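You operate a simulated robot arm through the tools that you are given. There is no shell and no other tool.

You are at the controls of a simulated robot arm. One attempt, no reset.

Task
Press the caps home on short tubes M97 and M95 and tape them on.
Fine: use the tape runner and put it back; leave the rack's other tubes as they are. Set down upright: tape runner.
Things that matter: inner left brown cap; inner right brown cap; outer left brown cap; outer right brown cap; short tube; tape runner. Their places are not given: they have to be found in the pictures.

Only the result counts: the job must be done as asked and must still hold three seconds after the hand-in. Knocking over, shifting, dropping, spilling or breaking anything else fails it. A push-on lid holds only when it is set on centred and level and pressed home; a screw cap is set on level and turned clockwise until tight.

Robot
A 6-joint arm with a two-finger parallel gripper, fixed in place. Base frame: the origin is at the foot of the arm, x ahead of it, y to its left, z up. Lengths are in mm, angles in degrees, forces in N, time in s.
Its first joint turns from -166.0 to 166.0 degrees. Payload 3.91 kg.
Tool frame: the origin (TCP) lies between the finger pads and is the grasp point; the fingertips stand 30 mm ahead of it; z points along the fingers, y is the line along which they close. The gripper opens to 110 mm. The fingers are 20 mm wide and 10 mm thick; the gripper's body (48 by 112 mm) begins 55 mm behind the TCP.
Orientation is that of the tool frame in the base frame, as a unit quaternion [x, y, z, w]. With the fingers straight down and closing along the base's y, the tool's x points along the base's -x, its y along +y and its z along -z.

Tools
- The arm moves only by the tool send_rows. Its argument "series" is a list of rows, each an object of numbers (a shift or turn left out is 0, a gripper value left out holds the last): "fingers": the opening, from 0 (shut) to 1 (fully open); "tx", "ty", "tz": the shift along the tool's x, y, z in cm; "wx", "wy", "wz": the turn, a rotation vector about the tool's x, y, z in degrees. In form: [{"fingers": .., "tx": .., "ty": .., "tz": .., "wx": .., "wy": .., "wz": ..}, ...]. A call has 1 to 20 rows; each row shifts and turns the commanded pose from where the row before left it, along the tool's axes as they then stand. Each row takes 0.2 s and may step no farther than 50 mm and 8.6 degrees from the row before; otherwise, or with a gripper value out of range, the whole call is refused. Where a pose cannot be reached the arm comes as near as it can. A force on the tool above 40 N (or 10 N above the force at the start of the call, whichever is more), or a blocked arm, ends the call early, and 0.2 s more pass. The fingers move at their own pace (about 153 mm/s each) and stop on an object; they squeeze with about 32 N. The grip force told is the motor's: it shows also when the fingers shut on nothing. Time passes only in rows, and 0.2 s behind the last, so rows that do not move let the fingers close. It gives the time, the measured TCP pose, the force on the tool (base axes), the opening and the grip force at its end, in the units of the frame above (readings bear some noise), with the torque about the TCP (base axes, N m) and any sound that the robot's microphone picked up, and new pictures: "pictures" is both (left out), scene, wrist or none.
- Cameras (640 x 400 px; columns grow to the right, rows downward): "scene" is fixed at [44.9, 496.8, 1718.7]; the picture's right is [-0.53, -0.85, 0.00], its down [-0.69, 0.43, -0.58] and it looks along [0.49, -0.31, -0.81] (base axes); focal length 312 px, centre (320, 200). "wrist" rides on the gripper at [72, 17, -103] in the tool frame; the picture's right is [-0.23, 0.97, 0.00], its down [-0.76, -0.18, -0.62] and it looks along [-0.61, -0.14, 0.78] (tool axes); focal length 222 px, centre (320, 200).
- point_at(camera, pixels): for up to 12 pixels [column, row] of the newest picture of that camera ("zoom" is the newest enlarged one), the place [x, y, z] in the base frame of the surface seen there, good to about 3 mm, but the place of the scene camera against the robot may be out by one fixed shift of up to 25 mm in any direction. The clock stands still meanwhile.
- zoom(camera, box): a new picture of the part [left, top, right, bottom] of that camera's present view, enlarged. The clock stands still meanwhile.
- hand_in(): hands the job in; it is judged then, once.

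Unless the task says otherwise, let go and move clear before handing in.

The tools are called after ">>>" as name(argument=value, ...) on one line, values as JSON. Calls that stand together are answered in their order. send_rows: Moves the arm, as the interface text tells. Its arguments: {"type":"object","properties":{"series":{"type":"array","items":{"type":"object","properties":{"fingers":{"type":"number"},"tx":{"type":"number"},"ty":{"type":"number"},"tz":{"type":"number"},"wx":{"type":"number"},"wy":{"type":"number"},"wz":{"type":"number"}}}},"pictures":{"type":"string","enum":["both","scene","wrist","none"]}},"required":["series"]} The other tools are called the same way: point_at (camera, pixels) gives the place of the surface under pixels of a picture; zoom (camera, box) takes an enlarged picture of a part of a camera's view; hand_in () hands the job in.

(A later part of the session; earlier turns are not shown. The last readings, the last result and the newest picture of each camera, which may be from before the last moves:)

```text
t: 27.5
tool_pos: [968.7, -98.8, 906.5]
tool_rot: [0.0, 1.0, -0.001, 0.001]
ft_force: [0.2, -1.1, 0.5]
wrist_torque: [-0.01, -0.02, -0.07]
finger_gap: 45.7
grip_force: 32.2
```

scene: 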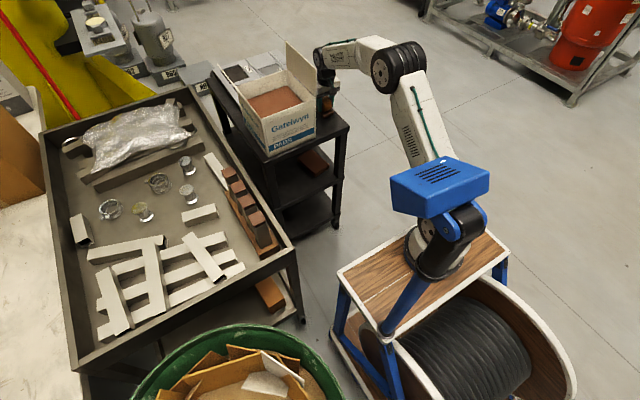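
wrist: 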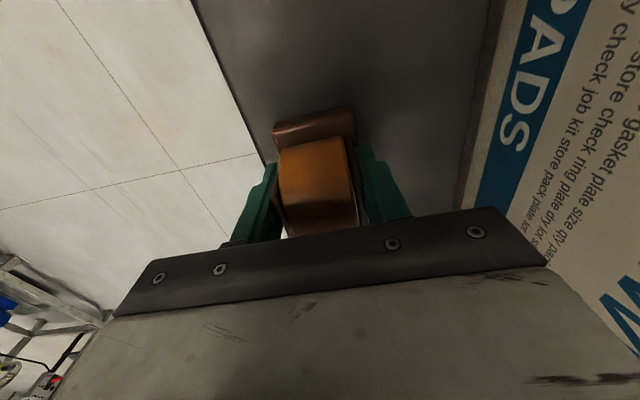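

The runner is gripped at 45.7 mm with 32 N. Lifting straight up.

>>> send_rows(series=[{"tz": -0.5}, {"tz": -1.0}, {"tz": -2.0}, {"tz": -3.0}, {"tz": -4.0}, {"tz": -4.0}, {"tx": 4.0, "tz": -2.0}, {"tx": 4.5}, {"tx": 4.5}, {"tx": 4.5}, {"tx": 4.5}, {}])

>>> zoom(camera="scene", box=[280, 30, 420, 130])

```text
t: 30.1
tool_pos: [743.8, -99.0, 1074.5]
tool_rot: [-0.001, 1.0, -0.001, 0.0]
ft_force: [-0.5, 0.6, -2.1]
wrist_torque: [-0.01, -0.01, 0.01]
finger_gap: 45.8
grip_force: 32.0
```

scene: 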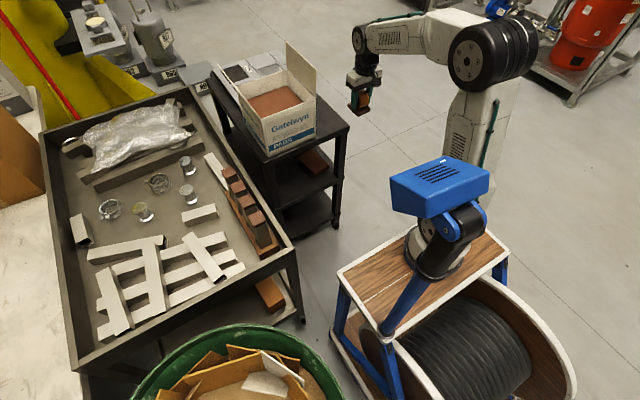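
wrist: 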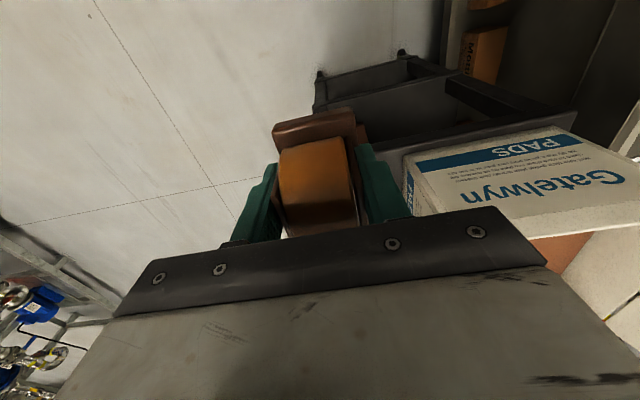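

```text
4.00 times, centred on (350, 80) of scene
```

zoom: 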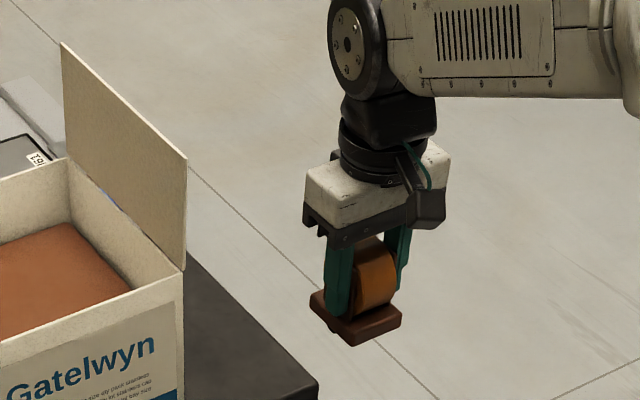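

The runner is held securely and level. I'll tilt the tool in free space so the scene camera can see the runner's underside and tell me which face lays the tape.

>>> send_rows(series=[{"tz": -3.0}, {"wx": -8.2}, {"wx": -8.2}, {"wx": -8.2}, {"wx": -8.2}, {"wx": -8.2}, {"wx": -8.2}, {"wx": -8.2}, {"wx": -8.2}, {"wx": -8.2}, {"wx": -8.2}, {}])

>>> zoom(camera="scene", box=[300, 30, 420, 130])

```text
t: 32.7
tool_pos: [746.5, -97.9, 1103.4]
tool_rot: [-0.001, 0.754, 0.657, 0.001]
ft_force: [-1.5, -0.1, -2.2]
wrist_torque: [-0.06, 0.03, -0.01]
finger_gap: 45.8
grip_force: 31.7
```

scene: 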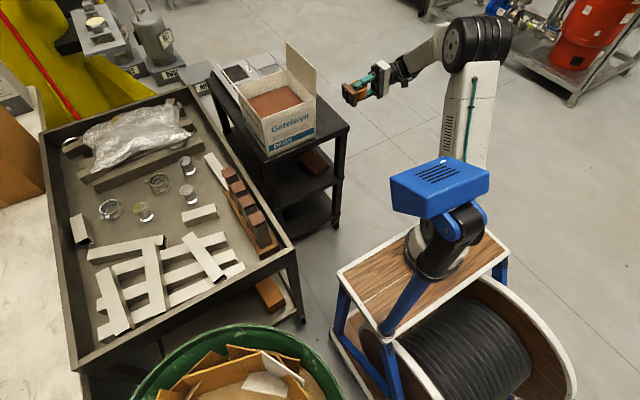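
wrist: 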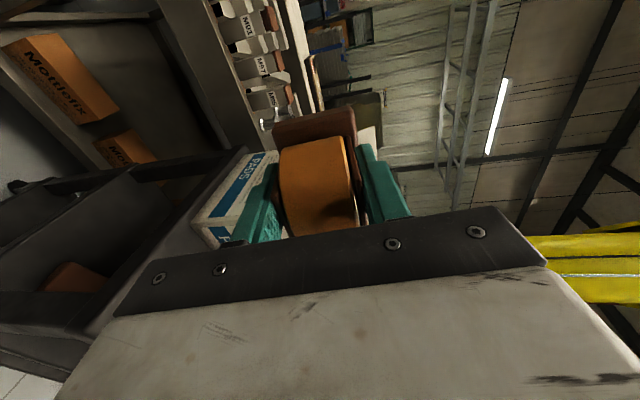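

```text
4.00 times, centred on (360, 80) of scene
```

zoom: 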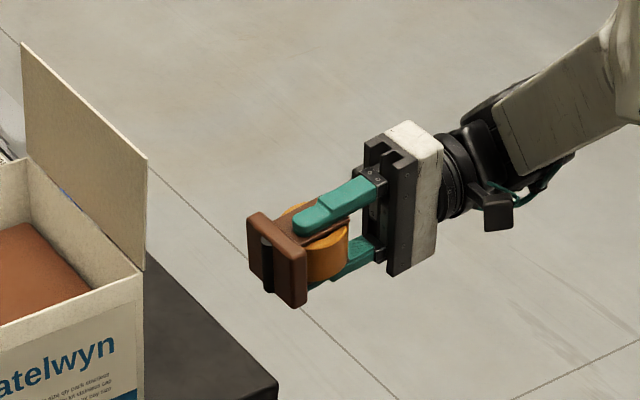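

There is a dark slot with something light in it on the underside, near (326,94) in the scene view. Zooming closer.

>>> zoom(camera="scene", box=[336, 76, 366, 112])

```text
11.11 times, centred on (351, 94) of scene
```

zoom: 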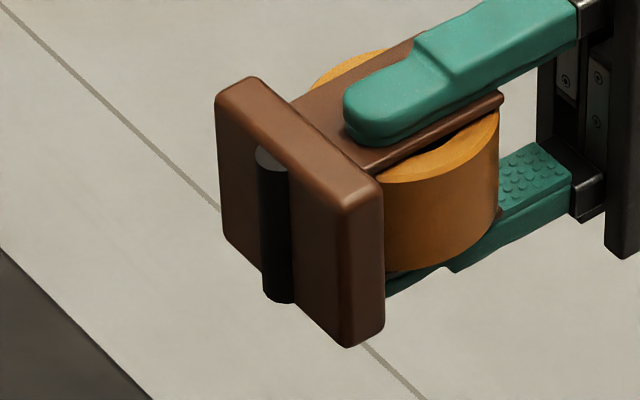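

The underside carries a black roller whose axis runs along the closing direction, so the tape is laid by rolling the foot along tool x. I'll level the tool again and yaw it so it rolls along base y across each cap, away from the neighbouring tubes.

>>> send_rows(series=[{"wx": 8.2}, {"wx": 8.2}, {"wx": 8.2}, {"wx": 8.2}, {"wx": 8.2}, {"wx": 8.2}, {"wx": 8.2}, {"wx": 8.2}, {"wx": 8.2}, {"wx": 8.2}, {}], pictures="none")

>>> send_rows(series=[{"tz": -3.0}, {"wz": -8.1818}, {"wz": -8.1818}, {"wz": -8.1818}, {"wz": -8.1818}, {"wz": -8.1818}, {"wz": -8.1818}, {"wz": -8.1818}, {"wz": -8.1818}, {"wz": -8.1818}, {"wz": -8.1818}, {"wz": -8.1818}, {}])

```text
t: 35.1
tool_pos: [746.4, -99.3, 1104.2]
tool_rot: [0.001, 1.0, -0.002, 0.001]
ft_force: [0.7, -0.1, -2.7]
wrist_torque: [-0.01, 0.0, 0.07]
finger_gap: 45.5
grip_force: 31.8
```

```text
t: 37.9
tool_pos: [747.3, -97.5, 1133.2]
tool_rot: [0.708, -0.706, 0.0, 0.0]
ft_force: [0.7, 0.4, -1.9]
wrist_torque: [-0.03, 0.02, 0.01]
finger_gap: 45.8
grip_force: 31.9
```

scene: 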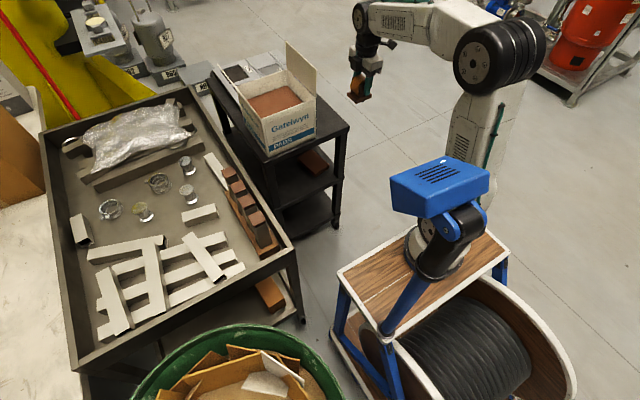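
wrist: 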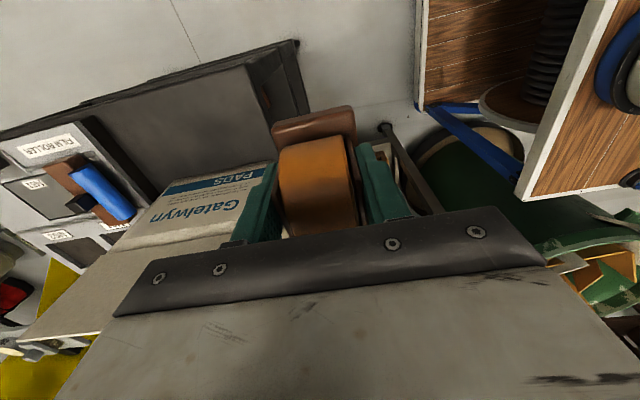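

A tray with labelled slots ("FILM ROLLER" etc.) is visible at (50,180) in the wrist view. I'll read it to be sure I hold the right tool.

>>> zoom(camera="wrist", box=[0, 100, 180, 280])

>>> zoom(camera="scene", box=[190, 50, 300, 110])

```text
2.22 times, centred on (90, 190) of wrist
```

zoom: 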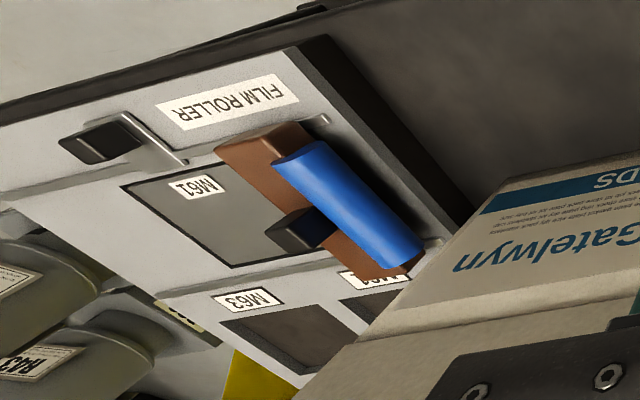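

```text
5.82 times, centred on (245, 80) of scene
```

zoom: 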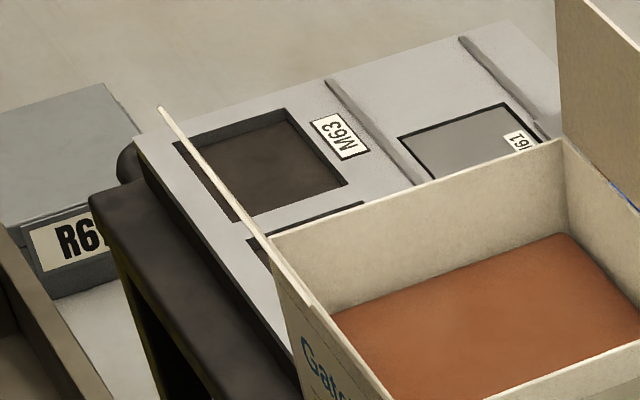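

I hold the tape runner; the film roller is a separate machine. Now travelling in front of the box to above M97.

>>> send_rows(series=[{"tx": -4.785, "ty": 0.275}, {"tx": -4.785, "ty": 0.275}, {"tx": -4.785, "ty": 0.275}, {"tx": -4.785, "ty": 0.275}, {"tx": -4.785, "ty": 0.275}, {"tx": -4.785, "ty": 0.275}, {"tx": -4.785, "ty": 0.275}, {"tx": -4.785, "ty": 0.275}, {"tx": -4.785, "ty": 0.275}, {"tx": -4.785, "ty": 0.275}, {"tz": 4.0}, {"tz": 4.0}, {}])

>>> zoom(camera="wrist", box=[220, 60, 460, 240])

>>> zoom(camera="scene", box=[190, 110, 290, 230])

```text
t: 40.7
tool_pos: [719.6, 378.7, 1053.5]
tool_rot: [0.707, -0.707, 0.001, -0.001]
ft_force: [0.1, 0.8, -1.6]
wrist_torque: [-0.02, 0.01, 0.0]
finger_gap: 45.8
grip_force: 32.2
```

scene: 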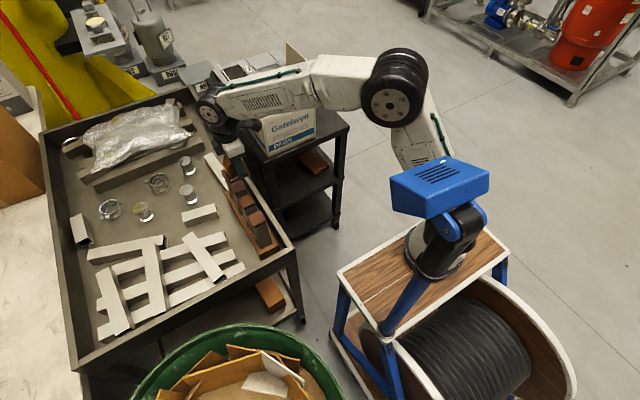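
wrist: 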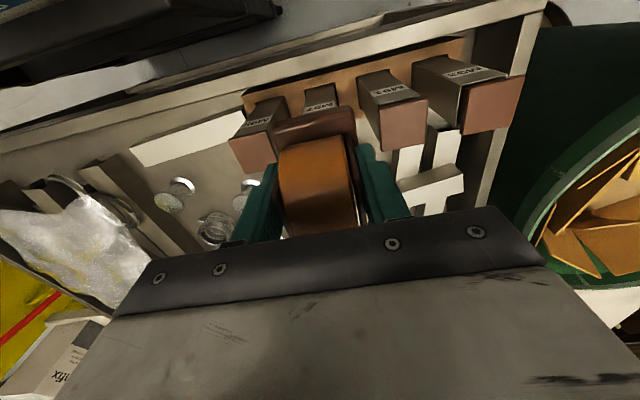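

```text
2.22 times, centred on (340, 150) of wrist
```

zoom: 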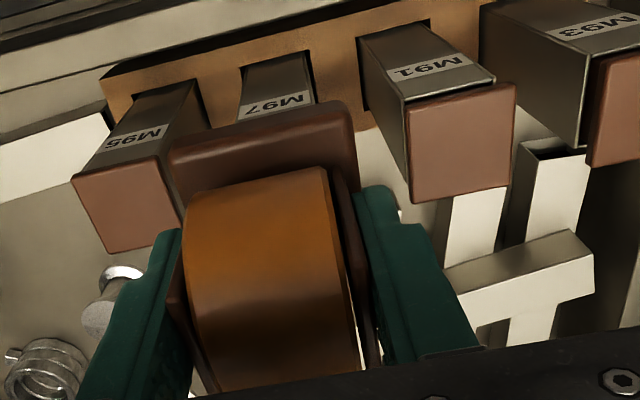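

```text
3.33 times, centred on (240, 170) of scene
```

zoom: 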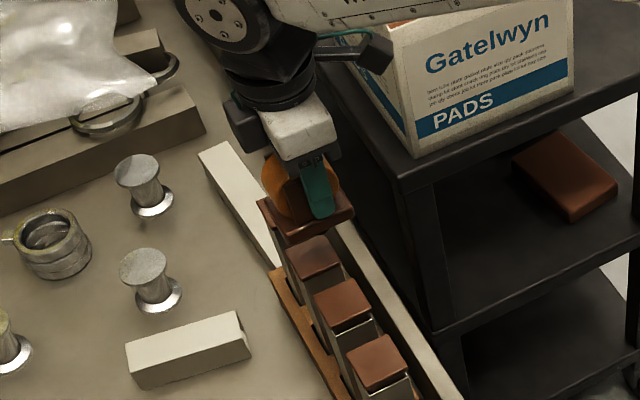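

The runner hangs just above M97's cap with M95's cap flush beside it. I'll descend carefully, checking force as the roller nears the cap's -y edge.

>>> send_rows(series=[{"tx": -0.25, "tz": 2.0}, {"tz": 2.0}, {"tz": 0.3}, {"tz": 0.2}, {"tz": 0.2}, {}], pictures="wrist")

```text
t: 42.1
tool_pos: [720.4, 384.1, 1005.8]
tool_rot: [-0.707, 0.707, 0.0, 0.0]
ft_force: [0.0, 0.2, -1.9]
wrist_torque: [0.0, 0.01, -0.01]
finger_gap: 45.7
grip_force: 32.1
```

wrist: 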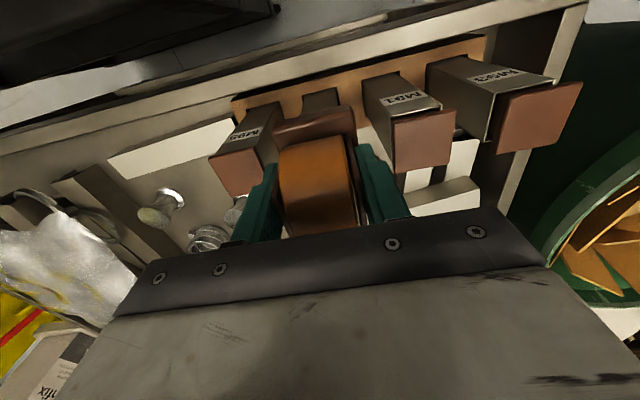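

No contact yet at TCP z≈1006. Continuing in 1 mm steps.

>>> send_rows(series=[{"tz": 0.1}, {"tz": 0.1}, {"tz": 0.1}, {}], pictures="none")

```text
t: 43.1
tool_pos: [720.1, 384.4, 1001.7]
tool_rot: [-0.707, 0.707, 0.0, 0.001]
ft_force: [0.0, -0.1, -1.5]
wrist_torque: [-0.01, -0.01, -0.02]
finger_gap: 45.6
grip_force: 31.8
```

>>> send_rows(series=[{"tz": 0.1}, {"tz": 0.1}, {}], pictures="none")

```text
t: 43.9
tool_pos: [719.2, 383.4, 1002.2]
tool_rot: [0.707, -0.707, 0.001, -0.002]
ft_force: [-3.1, -0.7, 15.5]
wrist_torque: [0.26, 0.41, 0.07]
finger_gap: 45.8
grip_force: 32.1
```

Contact made at TCP z≈1002 with about 15 N. I'll check the pictures before rolling.

>>> send_rows(series=[{}])

>>> zoom(camera="scene", box=[200, 130, 280, 210])

>>> zoom(camera="wrist", box=[220, 70, 420, 220])

```text
t: 44.3
tool_pos: [719.8, 383.0, 1002.5]
tool_rot: [-0.707, 0.707, -0.001, 0.002]
ft_force: [-1.6, -0.5, 20.9]
wrist_torque: [0.44, 0.33, 0.04]
finger_gap: 45.2
grip_force: 31.9
```

scene: 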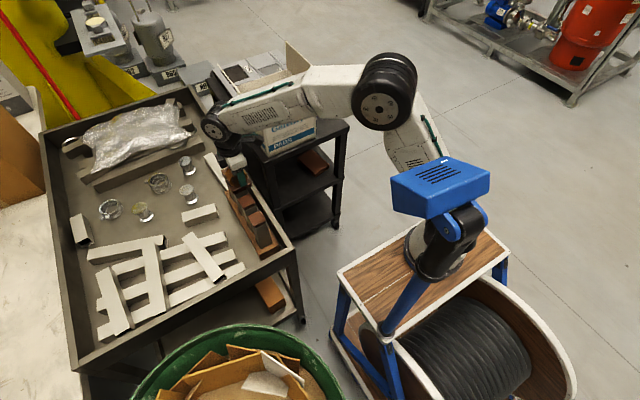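
wrist: 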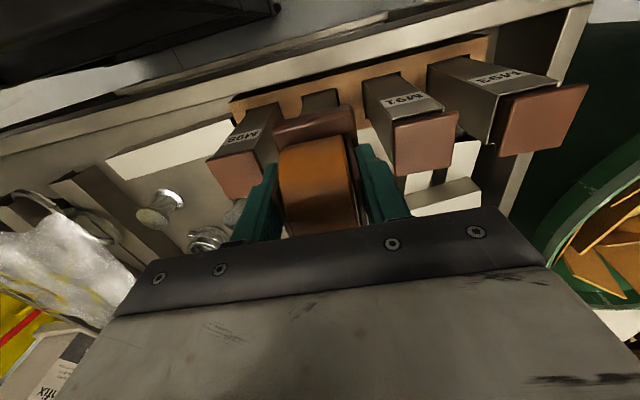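

```text
5.00 times, centred on (240, 170) of scene
```

zoom: 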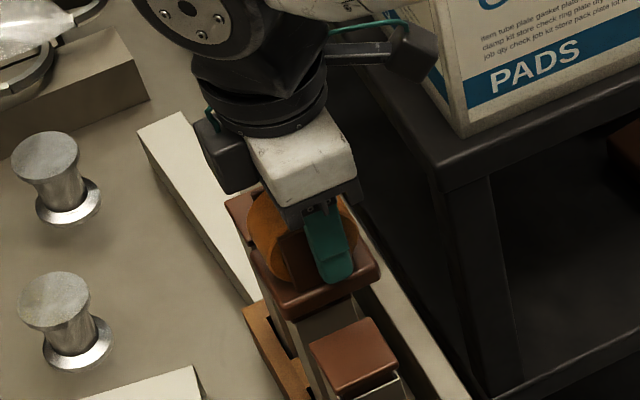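

```text
2.67 times, centred on (320, 145) of wrist
```

zoom: 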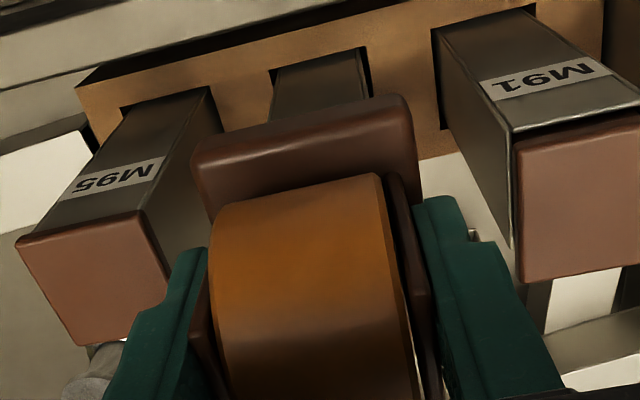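

Force is steady at about 20 N at the roller. I'll ease off about 1 mm to lighten the contact, then roll slowly toward +y across the cap.

>>> send_rows(series=[{"tz": -0.08}, {"tx": -0.3}, {"tx": -0.3}, {}], pictures="wrist")

```text
t: 45.3
tool_pos: [719.8, 387.3, 1002.2]
tool_rot: [-0.707, 0.707, -0.001, 0.001]
ft_force: [2.0, -4.7, 18.9]
wrist_torque: [-0.49, -0.18, 0.0]
finger_gap: 45.6
grip_force: 32.2
```

wrist: 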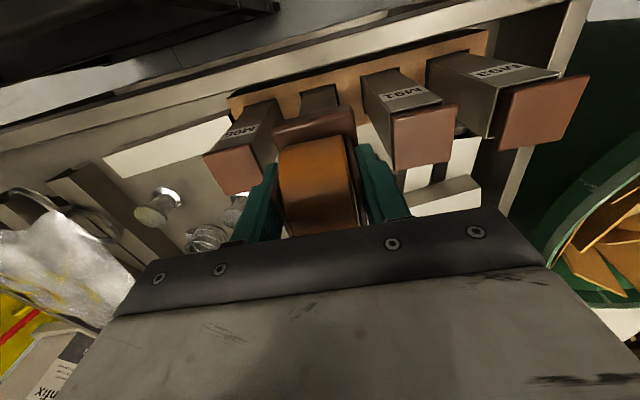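

The contact is steady at about 19 N with a small drag. Continuing the roll across the cap toward +y.

>>> send_rows(series=[{"tx": -0.4}, {"tx": -0.4}, {"tx": -0.4}, {"tx": -0.4}, {"tx": -0.4}, {"tx": -0.4}, {}])

>>> zoom(camera="wrist", box=[220, 70, 420, 220])

>>> zoom(camera="scene", box=[200, 130, 280, 210])

```text
t: 46.9
tool_pos: [718.1, 412.6, 1002.7]
tool_rot: [0.707, -0.707, 0.001, -0.002]
ft_force: [1.9, -6.7, 22.3]
wrist_torque: [-0.73, 0.01, 0.05]
finger_gap: 46.0
grip_force: 32.3
```

scene: 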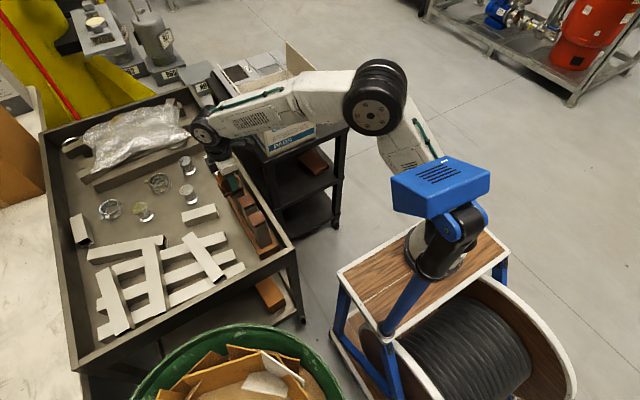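
wrist: 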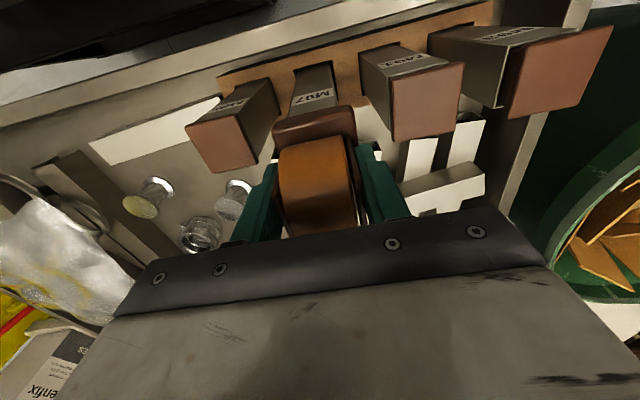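

```text
2.67 times, centred on (320, 145) of wrist
```

zoom: 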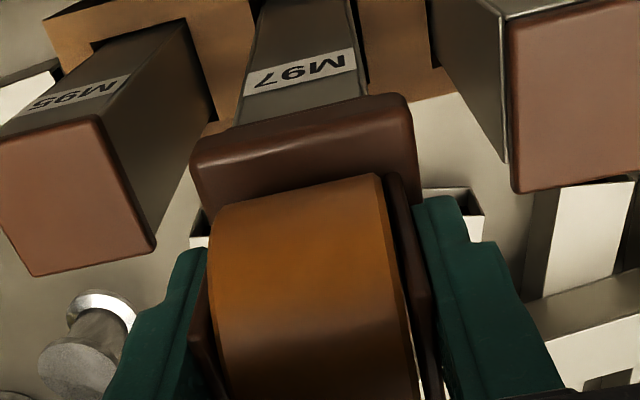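

```text
5.00 times, centred on (240, 170) of scene
```

zoom: 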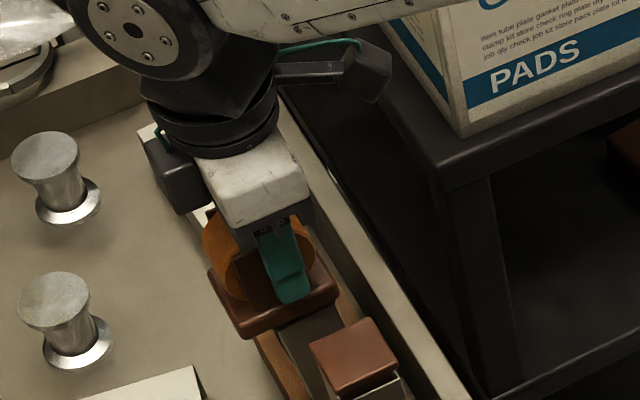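

The runner reached y≈413 with steady contact. Lifting to see whether tape was laid on M97's cap.

>>> send_rows(series=[{"tz": -1.0}, {"tz": -2.0}, {"tz": -2.0}, {"tx": -4.0}, {"tx": -4.0}, {}])

>>> zoom(camera="wrist", box=[180, 30, 480, 180])

>>> zoom(camera="scene", box=[200, 130, 280, 240])

```text
t: 48.3
tool_pos: [719.2, 494.6, 1051.0]
tool_rot: [-0.706, 0.708, -0.001, 0.002]
ft_force: [-1.3, 1.0, -2.2]
wrist_torque: [-0.01, -0.03, -0.01]
finger_gap: 45.6
grip_force: 32.0
```

scene: 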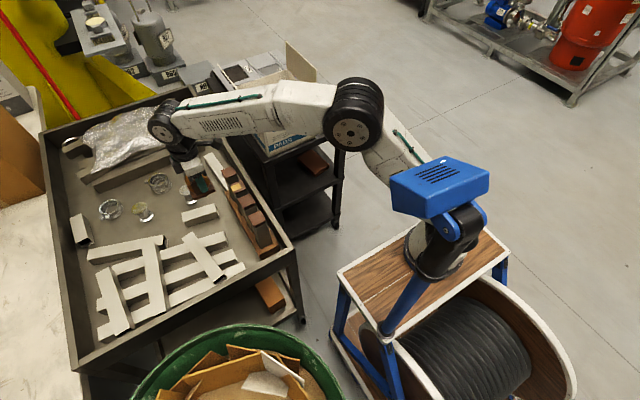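
wrist: 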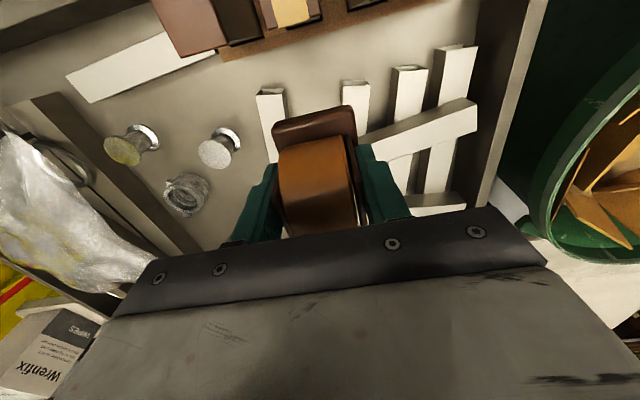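

```text
2.13 times, centred on (330, 105) of wrist
```

zoom: 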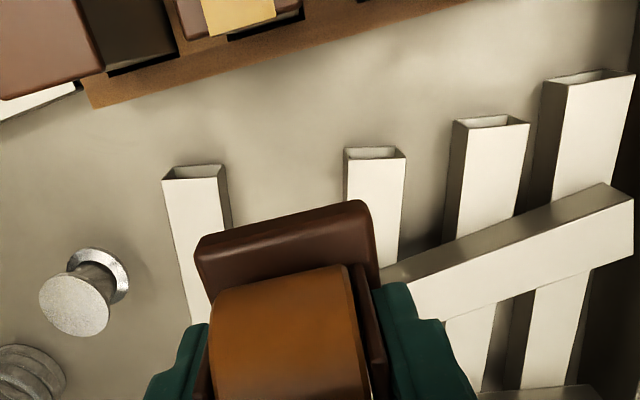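

```text
3.64 times, centred on (240, 185) of scene
```

zoom: 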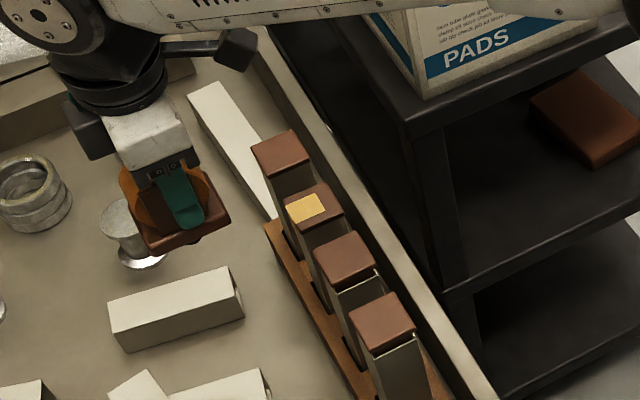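

Tape is being laid: a yellow patch lies on M97's cap at (240,187) in the scene view. Zooming to see how much of the cap it covers.

>>> zoom(camera="scene", box=[228, 160, 263, 204])

>>> zoom(camera="wrist", box=[180, 0, 420, 60])

```text
9.09 times, centred on (246, 182) of scene
```

zoom: 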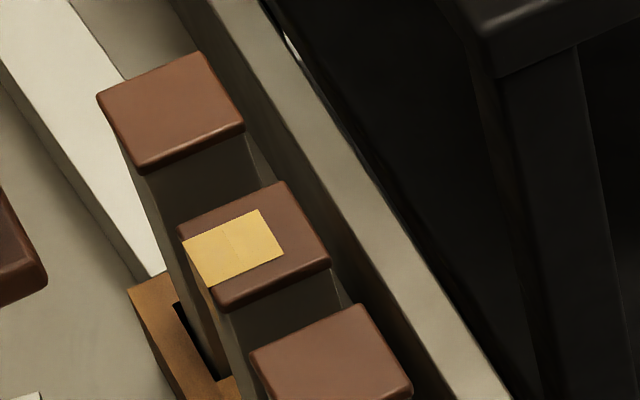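

```text
2.67 times, centred on (300, 30) of wrist
```

zoom: 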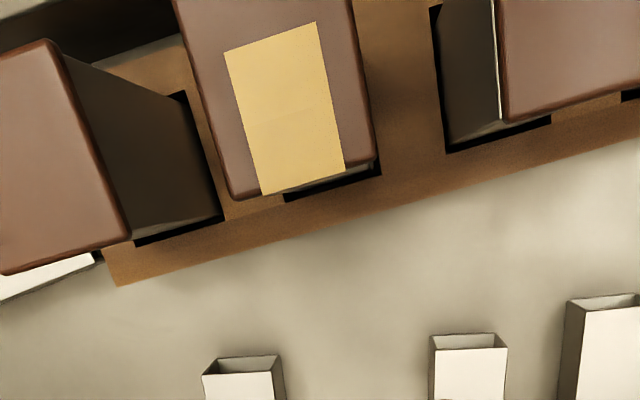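

The tape strip runs from about y≈388 to the cap's +y edge, so it needs to cover the -y part as well. I'll go back and test contact with the roller just off the -y edge, aiming for one continuous strip right across.

>>> send_rows(series=[{"tx": 4.217}, {"tx": 4.217}, {"tx": 4.216}, {"tz": 2.0}, {"tz": 2.0}, {"tz": 0.6}, {"tz": 0.2}, {}], pictures="wrist")

```text
t: 50.1
tool_pos: [718.6, 367.3, 1004.4]
tool_rot: [0.707, -0.707, 0.001, 0.0]
ft_force: [-0.3, 0.3, -1.6]
wrist_torque: [-0.02, -0.01, -0.01]
finger_gap: 46.0
grip_force: 32.0
```

wrist: 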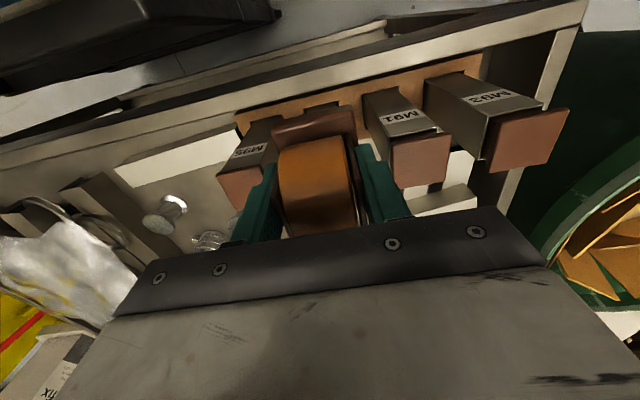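

>>> send_rows(series=[{"tz": 0.1}, {"tz": 0.1}, {}], pictures="none")

```text
t: 50.9
tool_pos: [719.6, 366.5, 1002.1]
tool_rot: [0.707, -0.707, 0.001, 0.0]
ft_force: [0.1, -0.5, -2.6]
wrist_torque: [0.01, 0.03, 0.0]
finger_gap: 45.7
grip_force: 32.3
```

>>> send_rows(series=[{"tz": 0.1}, {}], pictures="none")

```text
t: 51.5
tool_pos: [719.5, 366.7, 1001.6]
tool_rot: [-0.707, 0.707, -0.001, 0.001]
ft_force: [-0.5, 0.1, -1.3]
wrist_torque: [-0.01, 0.06, -0.01]
finger_gap: 45.9
grip_force: 32.2
```

No contact with the roller off the edge, so the roller itself is the contact. I'll lift, land on the middle of the cap over the existing tape and roll off over the -y edge so the strip spans the full cap.

>>> send_rows(series=[{"tz": -1.0}, {"tx": -2.93}, {"tz": 0.6}, {"tz": 0.15}, {"tz": 0.1}, {"tz": 0.1}, {}], pictures="none")

```text
t: 53.1
tool_pos: [720.3, 395.6, 1002.5]
tool_rot: [0.707, -0.707, 0.0, -0.001]
ft_force: [-1.0, 0.4, 6.0]
wrist_torque: [0.16, 0.12, 0.01]
finger_gap: 46.0
grip_force: 32.1
```

Contact at 6 N over the cap centre. Adding slightly more pressure and rolling toward -y past the edge.

>>> send_rows(series=[{"tz": 0.05}, {"tx": 0.4}, {"tx": 0.4}, {"tx": 0.4}, {"tx": 0.4}, {"tx": 0.4}, {}], pictures="none")

```text
t: 54.7
tool_pos: [717.7, 375.4, 1000.5]
tool_rot: [-0.707, 0.708, 0.0, -0.001]
ft_force: [-0.2, 3.2, 12.6]
wrist_torque: [0.54, 0.14, 0.02]
finger_gap: 45.6
grip_force: 32.0
```

>>> send_rows(series=[{"tx": 0.3}, {"tx": 0.3}, {"tx": 0.3}, {}], pictures="none")

```text
t: 55.7
tool_pos: [719.9, 367.2, 1000.7]
tool_rot: [0.707, -0.707, 0.001, 0.0]
ft_force: [-0.3, 3.7, 9.7]
wrist_torque: [0.45, 0.07, 0.03]
finger_gap: 45.7
grip_force: 32.5
```

Still about 10 N at y≈367. Lifting to inspect the tape and how the runner sits in the grip.

>>> send_rows(series=[{"tz": -1.0}, {"tz": -2.0}, {"tz": -2.0}, {"tx": -4.5}, {"tx": -4.5}, {"tx": -3.5}, {}])

>>> zoom(camera="scene", box=[228, 160, 263, 204])

>>> zoom(camera="wrist", box=[180, 0, 420, 60])

>>> zoom(camera="scene", box=[140, 110, 280, 210])

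```text
t: 57.3
tool_pos: [718.0, 492.7, 1048.8]
tool_rot: [0.707, -0.707, 0.001, -0.001]
ft_force: [0.5, 0.0, -1.9]
wrist_torque: [-0.03, -0.01, -0.03]
finger_gap: 46.0
grip_force: 31.9
```

scene: 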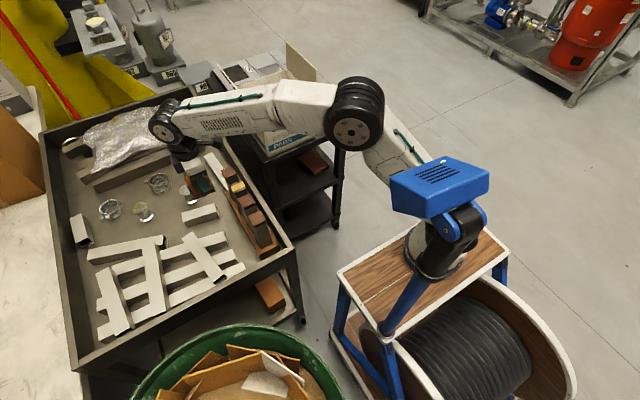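
wrist: 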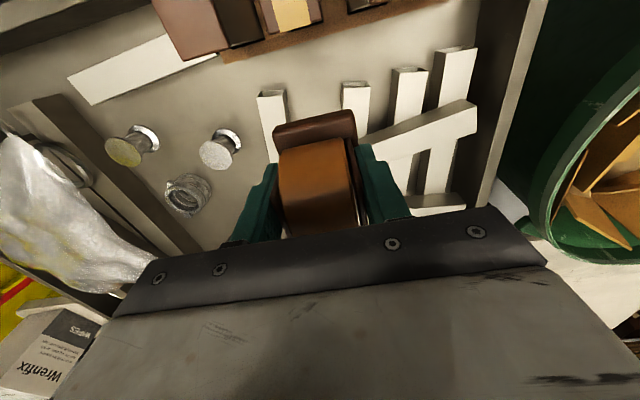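

```text
9.09 times, centred on (246, 182) of scene
```

zoom: 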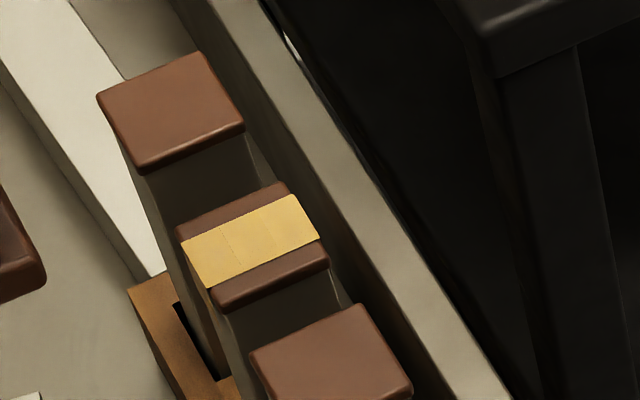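

```text
2.67 times, centred on (300, 30) of wrist
```

zoom: 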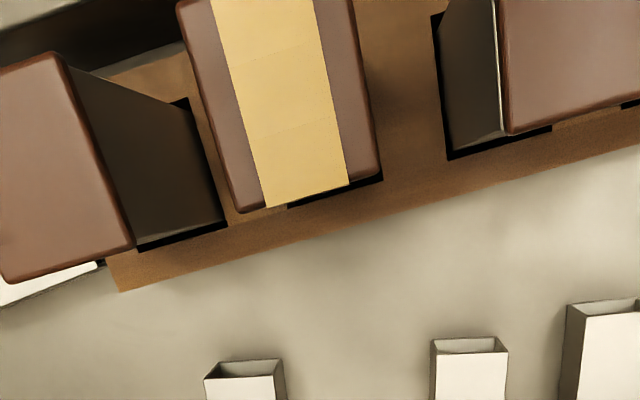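

```text
4.00 times, centred on (210, 160) of scene
```

zoom: 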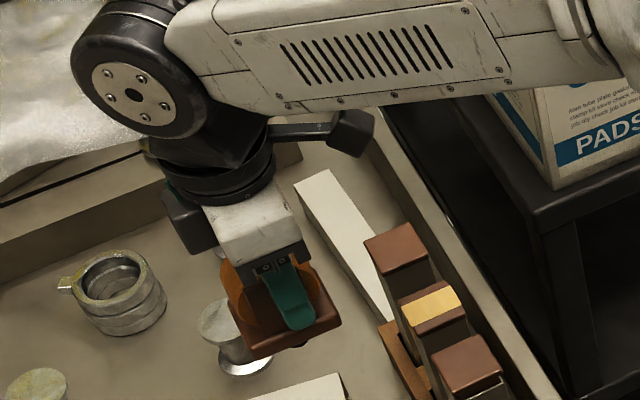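

M97's tape now spans the full cap from edge to edge. Moving to M95: travel at this height to above (794.8, 395), then descend to near contact.

>>> send_rows(series=[{"tx": 3.257, "ty": -2.56}, {"tx": 3.257, "ty": -2.56}, {"tx": 3.257, "ty": -2.56}, {"tz": 2.0}, {"tz": 2.0}, {"tz": 0.5}, {"tz": 0.2}, {}])

>>> zoom(camera="wrist", box=[220, 50, 480, 220])

```text
t: 59.1
tool_pos: [798.3, 393.9, 1004.1]
tool_rot: [0.707, -0.707, 0.001, -0.001]
ft_force: [-0.2, 0.4, -1.6]
wrist_torque: [-0.02, -0.04, -0.01]
finger_gap: 45.5
grip_force: 31.8
```

scene: 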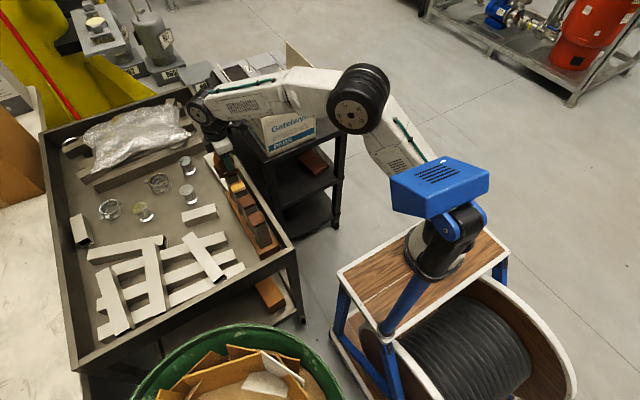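
wrist: 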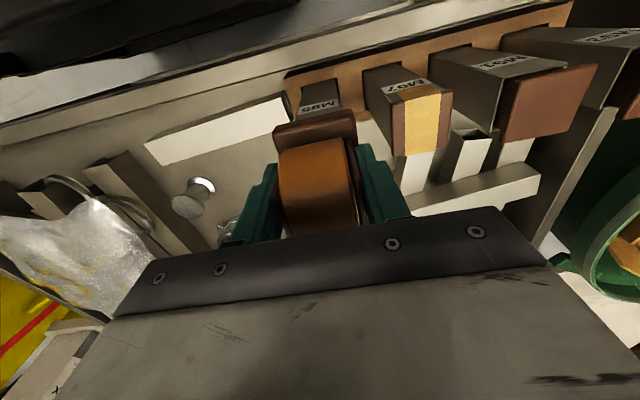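

```text
2.35 times, centred on (350, 135) of wrist
```

zoom: 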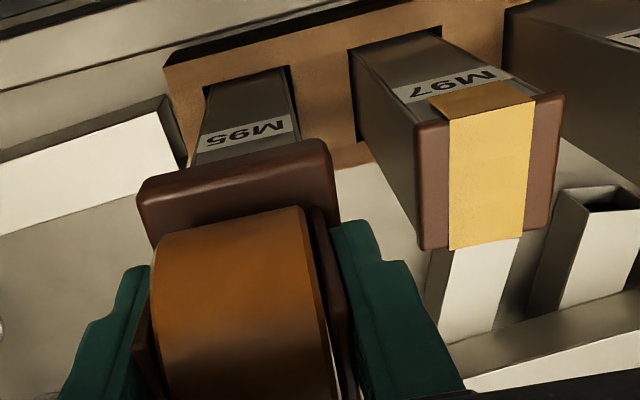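

M97's tape even wraps down over its -y edge onto the tube ((485,95) in zoom), so the strip should pass beyond both edges. Now lowering onto M95's cap.

>>> send_rows(series=[{"ty": 0.15}, {"tz": 0.1}, {"tz": 0.1}, {"tz": 0.05}, {}], pictures="none")

```text
t: 60.3
tool_pos: [795.1, 394.4, 1002.1]
tool_rot: [0.707, -0.707, 0.001, -0.001]
ft_force: [0.8, 0.2, -1.9]
wrist_torque: [-0.01, 0.0, -0.01]
finger_gap: 45.7
grip_force: 31.8
```

>>> send_rows(series=[{"tz": 0.1}, {}], pictures="none")

```text
t: 60.9
tool_pos: [795.2, 395.1, 1000.5]
tool_rot: [-0.707, 0.708, -0.001, 0.001]
ft_force: [-0.5, 0.3, -1.7]
wrist_torque: [-0.03, 0.01, 0.02]
finger_gap: 45.5
grip_force: 32.0
```

>>> send_rows(series=[{"tz": 0.1}, {}], pictures="none")

```text
t: 61.5
tool_pos: [794.1, 394.2, 999.1]
tool_rot: [0.707, -0.707, 0.001, -0.001]
ft_force: [0.3, -1.0, 4.0]
wrist_torque: [-0.12, -0.01, 0.01]
finger_gap: 45.9
grip_force: 32.1
```

Contact on M95's cap at about 5 N. Pressing slightly and rolling toward -y past the edge.

>>> send_rows(series=[{"tz": 0.07}, {"tx": 0.4}, {"tx": 0.4}, {"tx": 0.4}, {"tx": 0.4}, {"tx": 0.4}, {"tx": 0.4}, {"tx": 0.4}, {}], pictures="wrist")

```text
t: 63.5
tool_pos: [793.6, 365.5, 999.8]
tool_rot: [0.707, -0.707, 0.001, 0.0]
ft_force: [-1.4, 1.6, 6.5]
wrist_torque: [0.39, 0.15, 0.02]
finger_gap: 45.9
grip_force: 32.0
```

wrist: 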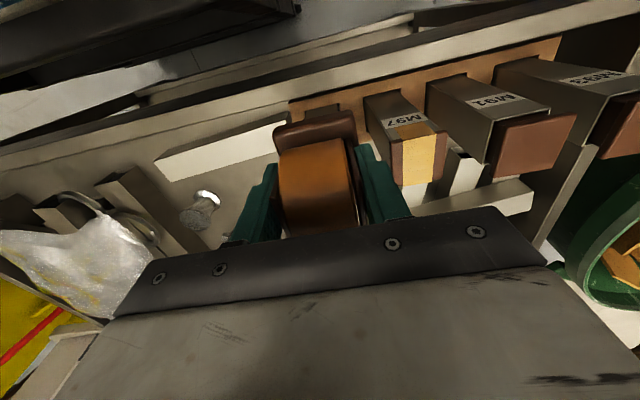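

The -y side pass on M95 is done. I'll lift slightly, return to the cap centre, land again and roll toward +y past the other edge.

>>> send_rows(series=[{"tz": -0.8}, {"tx": -2.5}, {"tz": 0.5}, {"tz": 0.2}, {"tz": 0.1}, {}], pictures="none")

```text
t: 64.9
tool_pos: [795.6, 390.5, 999.9]
tool_rot: [0.707, -0.707, 0.002, -0.001]
ft_force: [-0.2, -3.9, 13.6]
wrist_torque: [-0.41, 0.2, 0.03]
finger_gap: 45.7
grip_force: 32.1
```

>>> send_rows(series=[{"tx": -0.4}, {"tx": -0.4}, {"tx": -0.4}, {"tx": -0.4}, {"tx": -0.4}, {"tx": -0.4}, {"tx": -0.4}, {"tx": -0.4}, {}], pictures="none")

```text
t: 66.9
tool_pos: [795.7, 423.6, 998.2]
tool_rot: [-0.707, 0.707, -0.001, 0.0]
ft_force: [0.0, -1.1, 1.2]
wrist_torque: [-0.14, 0.08, 0.01]
finger_gap: 45.6
grip_force: 32.2
```

The roller passed M95's +y edge (force fell to about 3 N). Lifting and moving aside to inspect.

>>> send_rows(series=[{"tz": -1.0}, {"tz": -2.0}, {"tz": -2.0}, {"tx": -4.5}, {"tx": -4.5}, {}])

>>> zoom(camera="scene", box=[224, 156, 259, 200])

>>> zoom(camera="wrist", box=[220, 0, 460, 60])

```text
t: 68.3
tool_pos: [794.4, 511.2, 1047.9]
tool_rot: [0.708, -0.707, 0.001, 0.0]
ft_force: [-0.9, -0.4, -2.3]
wrist_torque: [-0.02, 0.03, 0.01]
finger_gap: 46.0
grip_force: 31.7
```

scene: 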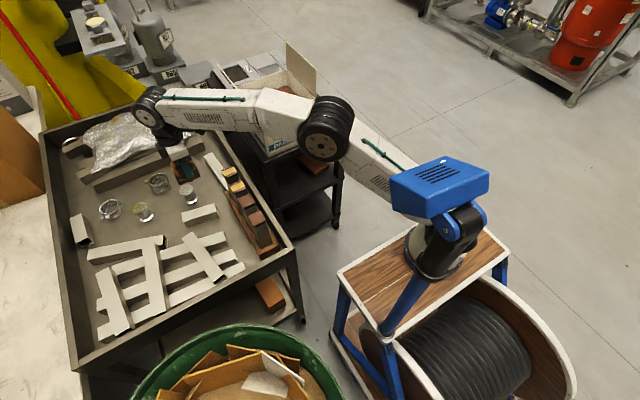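
wrist: 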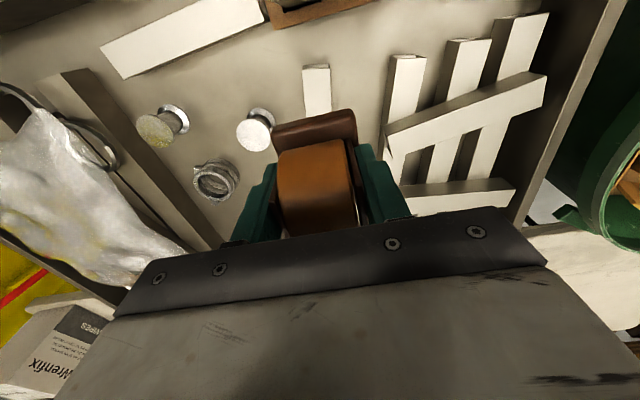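

```text
9.09 times, centred on (242, 178) of scene
```

zoom: 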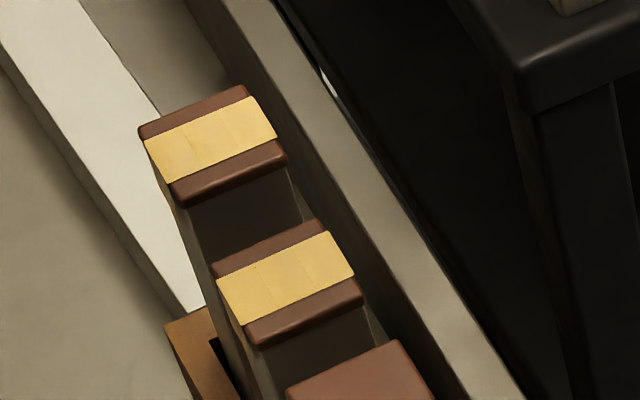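

```text
2.67 times, centred on (340, 30) of wrist
```

zoom: 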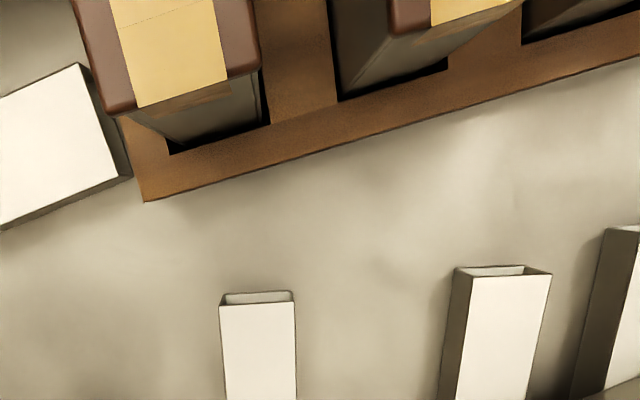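

M95's strip spans the cap and folds down on the +y side too ((190,105) in zoom). I'll shift to see M97's +y side in the same way.

>>> send_rows(series=[{"ty": 3.75, "tx": -0.5}, {"ty": 3.75, "tx": -0.5}, {}])

>>> zoom(camera="wrist", box=[160, 0, 440, 70])

```text
t: 69.1
tool_pos: [719.7, 523.1, 1047.1]
tool_rot: [0.707, -0.707, 0.0, 0.0]
ft_force: [-0.7, 0.1, -2.0]
wrist_torque: [0.0, 0.0, 0.0]
finger_gap: 45.7
grip_force: 32.2
```

scene: 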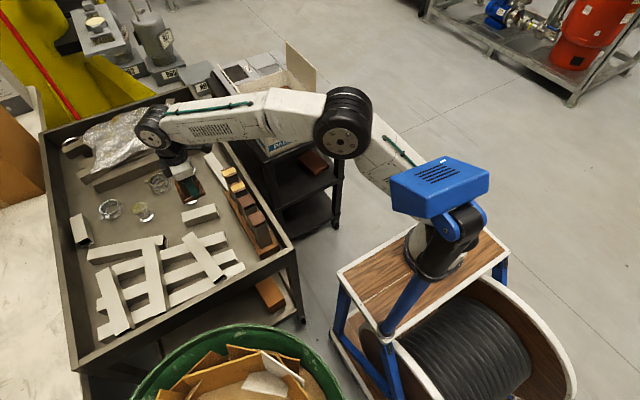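
wrist: 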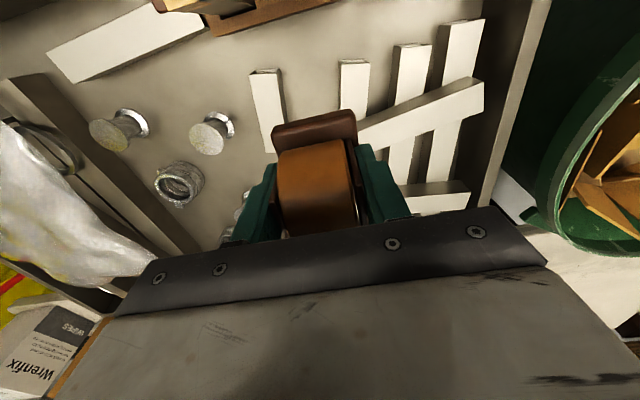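

```text
2.29 times, centred on (300, 35) of wrist
```

zoom: 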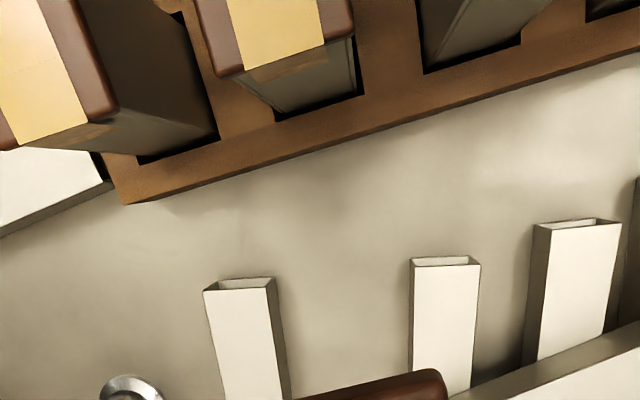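

M97's +y side also shows the tape folded down ((285,65) in zoom). Now raising and moving toward -y, stopping to check the -y sides of both tubes.

>>> send_rows(series=[{"tz": -4.0}, {"tz": -4.0}, {"tx": 4.5, "ty": -0.5}, {"tx": 4.5, "ty": -0.5}, {"tx": 4.5, "ty": -0.5}, {"tx": 4.5, "ty": -0.5}, {"tx": 4.5, "ty": -0.5}, {}])

>>> zoom(camera="wrist", box=[220, 60, 460, 220])

```text
t: 70.9
tool_pos: [744.8, 299.8, 1128.6]
tool_rot: [0.707, -0.707, 0.0, -0.001]
ft_force: [0.2, 0.0, -2.0]
wrist_torque: [-0.02, 0.01, -0.01]
finger_gap: 45.6
grip_force: 31.9
```

scene: 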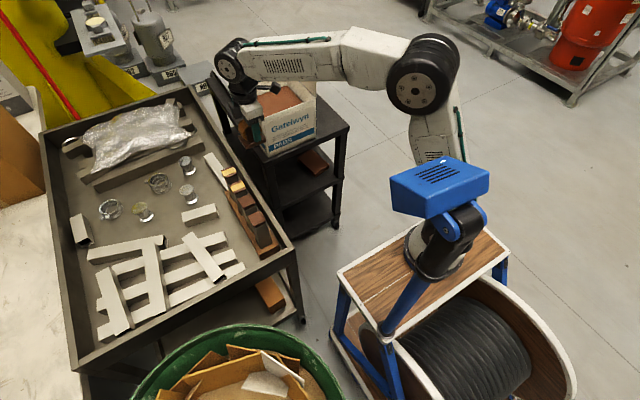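
wrist: 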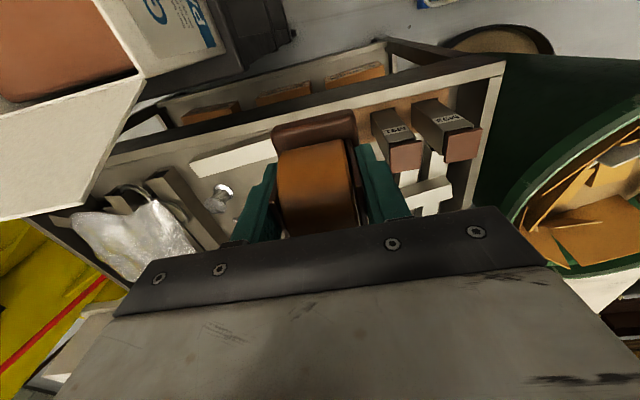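

```text
2.50 times, centred on (340, 140) of wrist
```

zoom: 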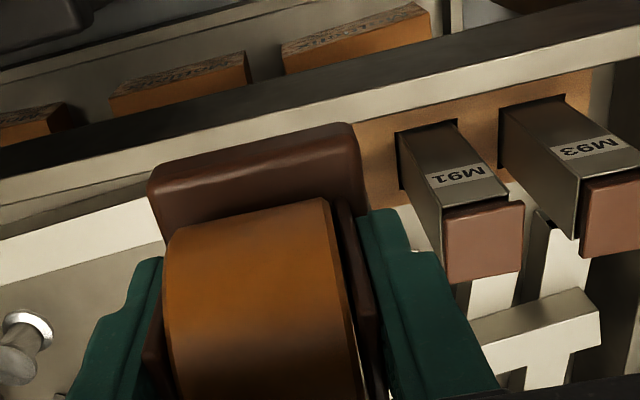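

M97 and M95 are hidden behind the runner here. I'll shift toward -x so they show beside the fingers.

>>> send_rows(series=[{"ty": 4.17}, {"ty": 4.17}, {"ty": 4.17}, {}], pictures="wrist")

>>> zoom(camera="wrist", box=[140, 80, 300, 200])

```text
t: 71.9
tool_pos: [623.6, 301.8, 1128.1]
tool_rot: [-0.707, 0.707, 0.0, 0.0]
ft_force: [-0.2, -0.2, -2.3]
wrist_torque: [-0.01, -0.01, -0.03]
finger_gap: 45.9
grip_force: 31.9
```

wrist: 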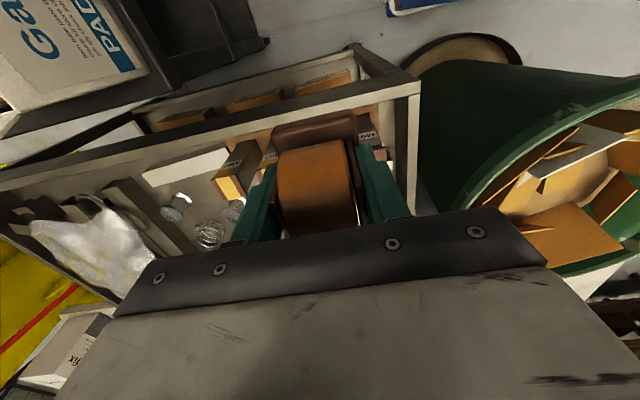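

```text
3.33 times, centred on (220, 140) of wrist
```

zoom: 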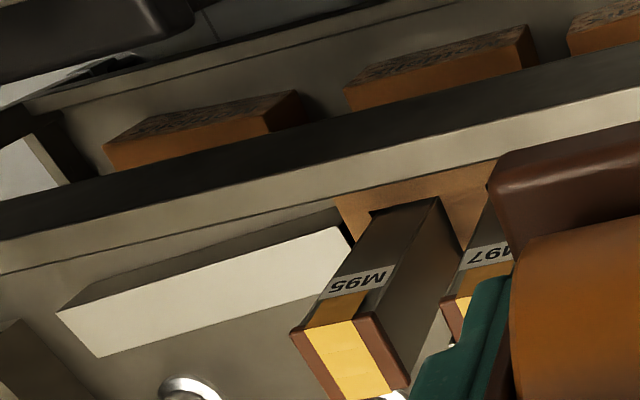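

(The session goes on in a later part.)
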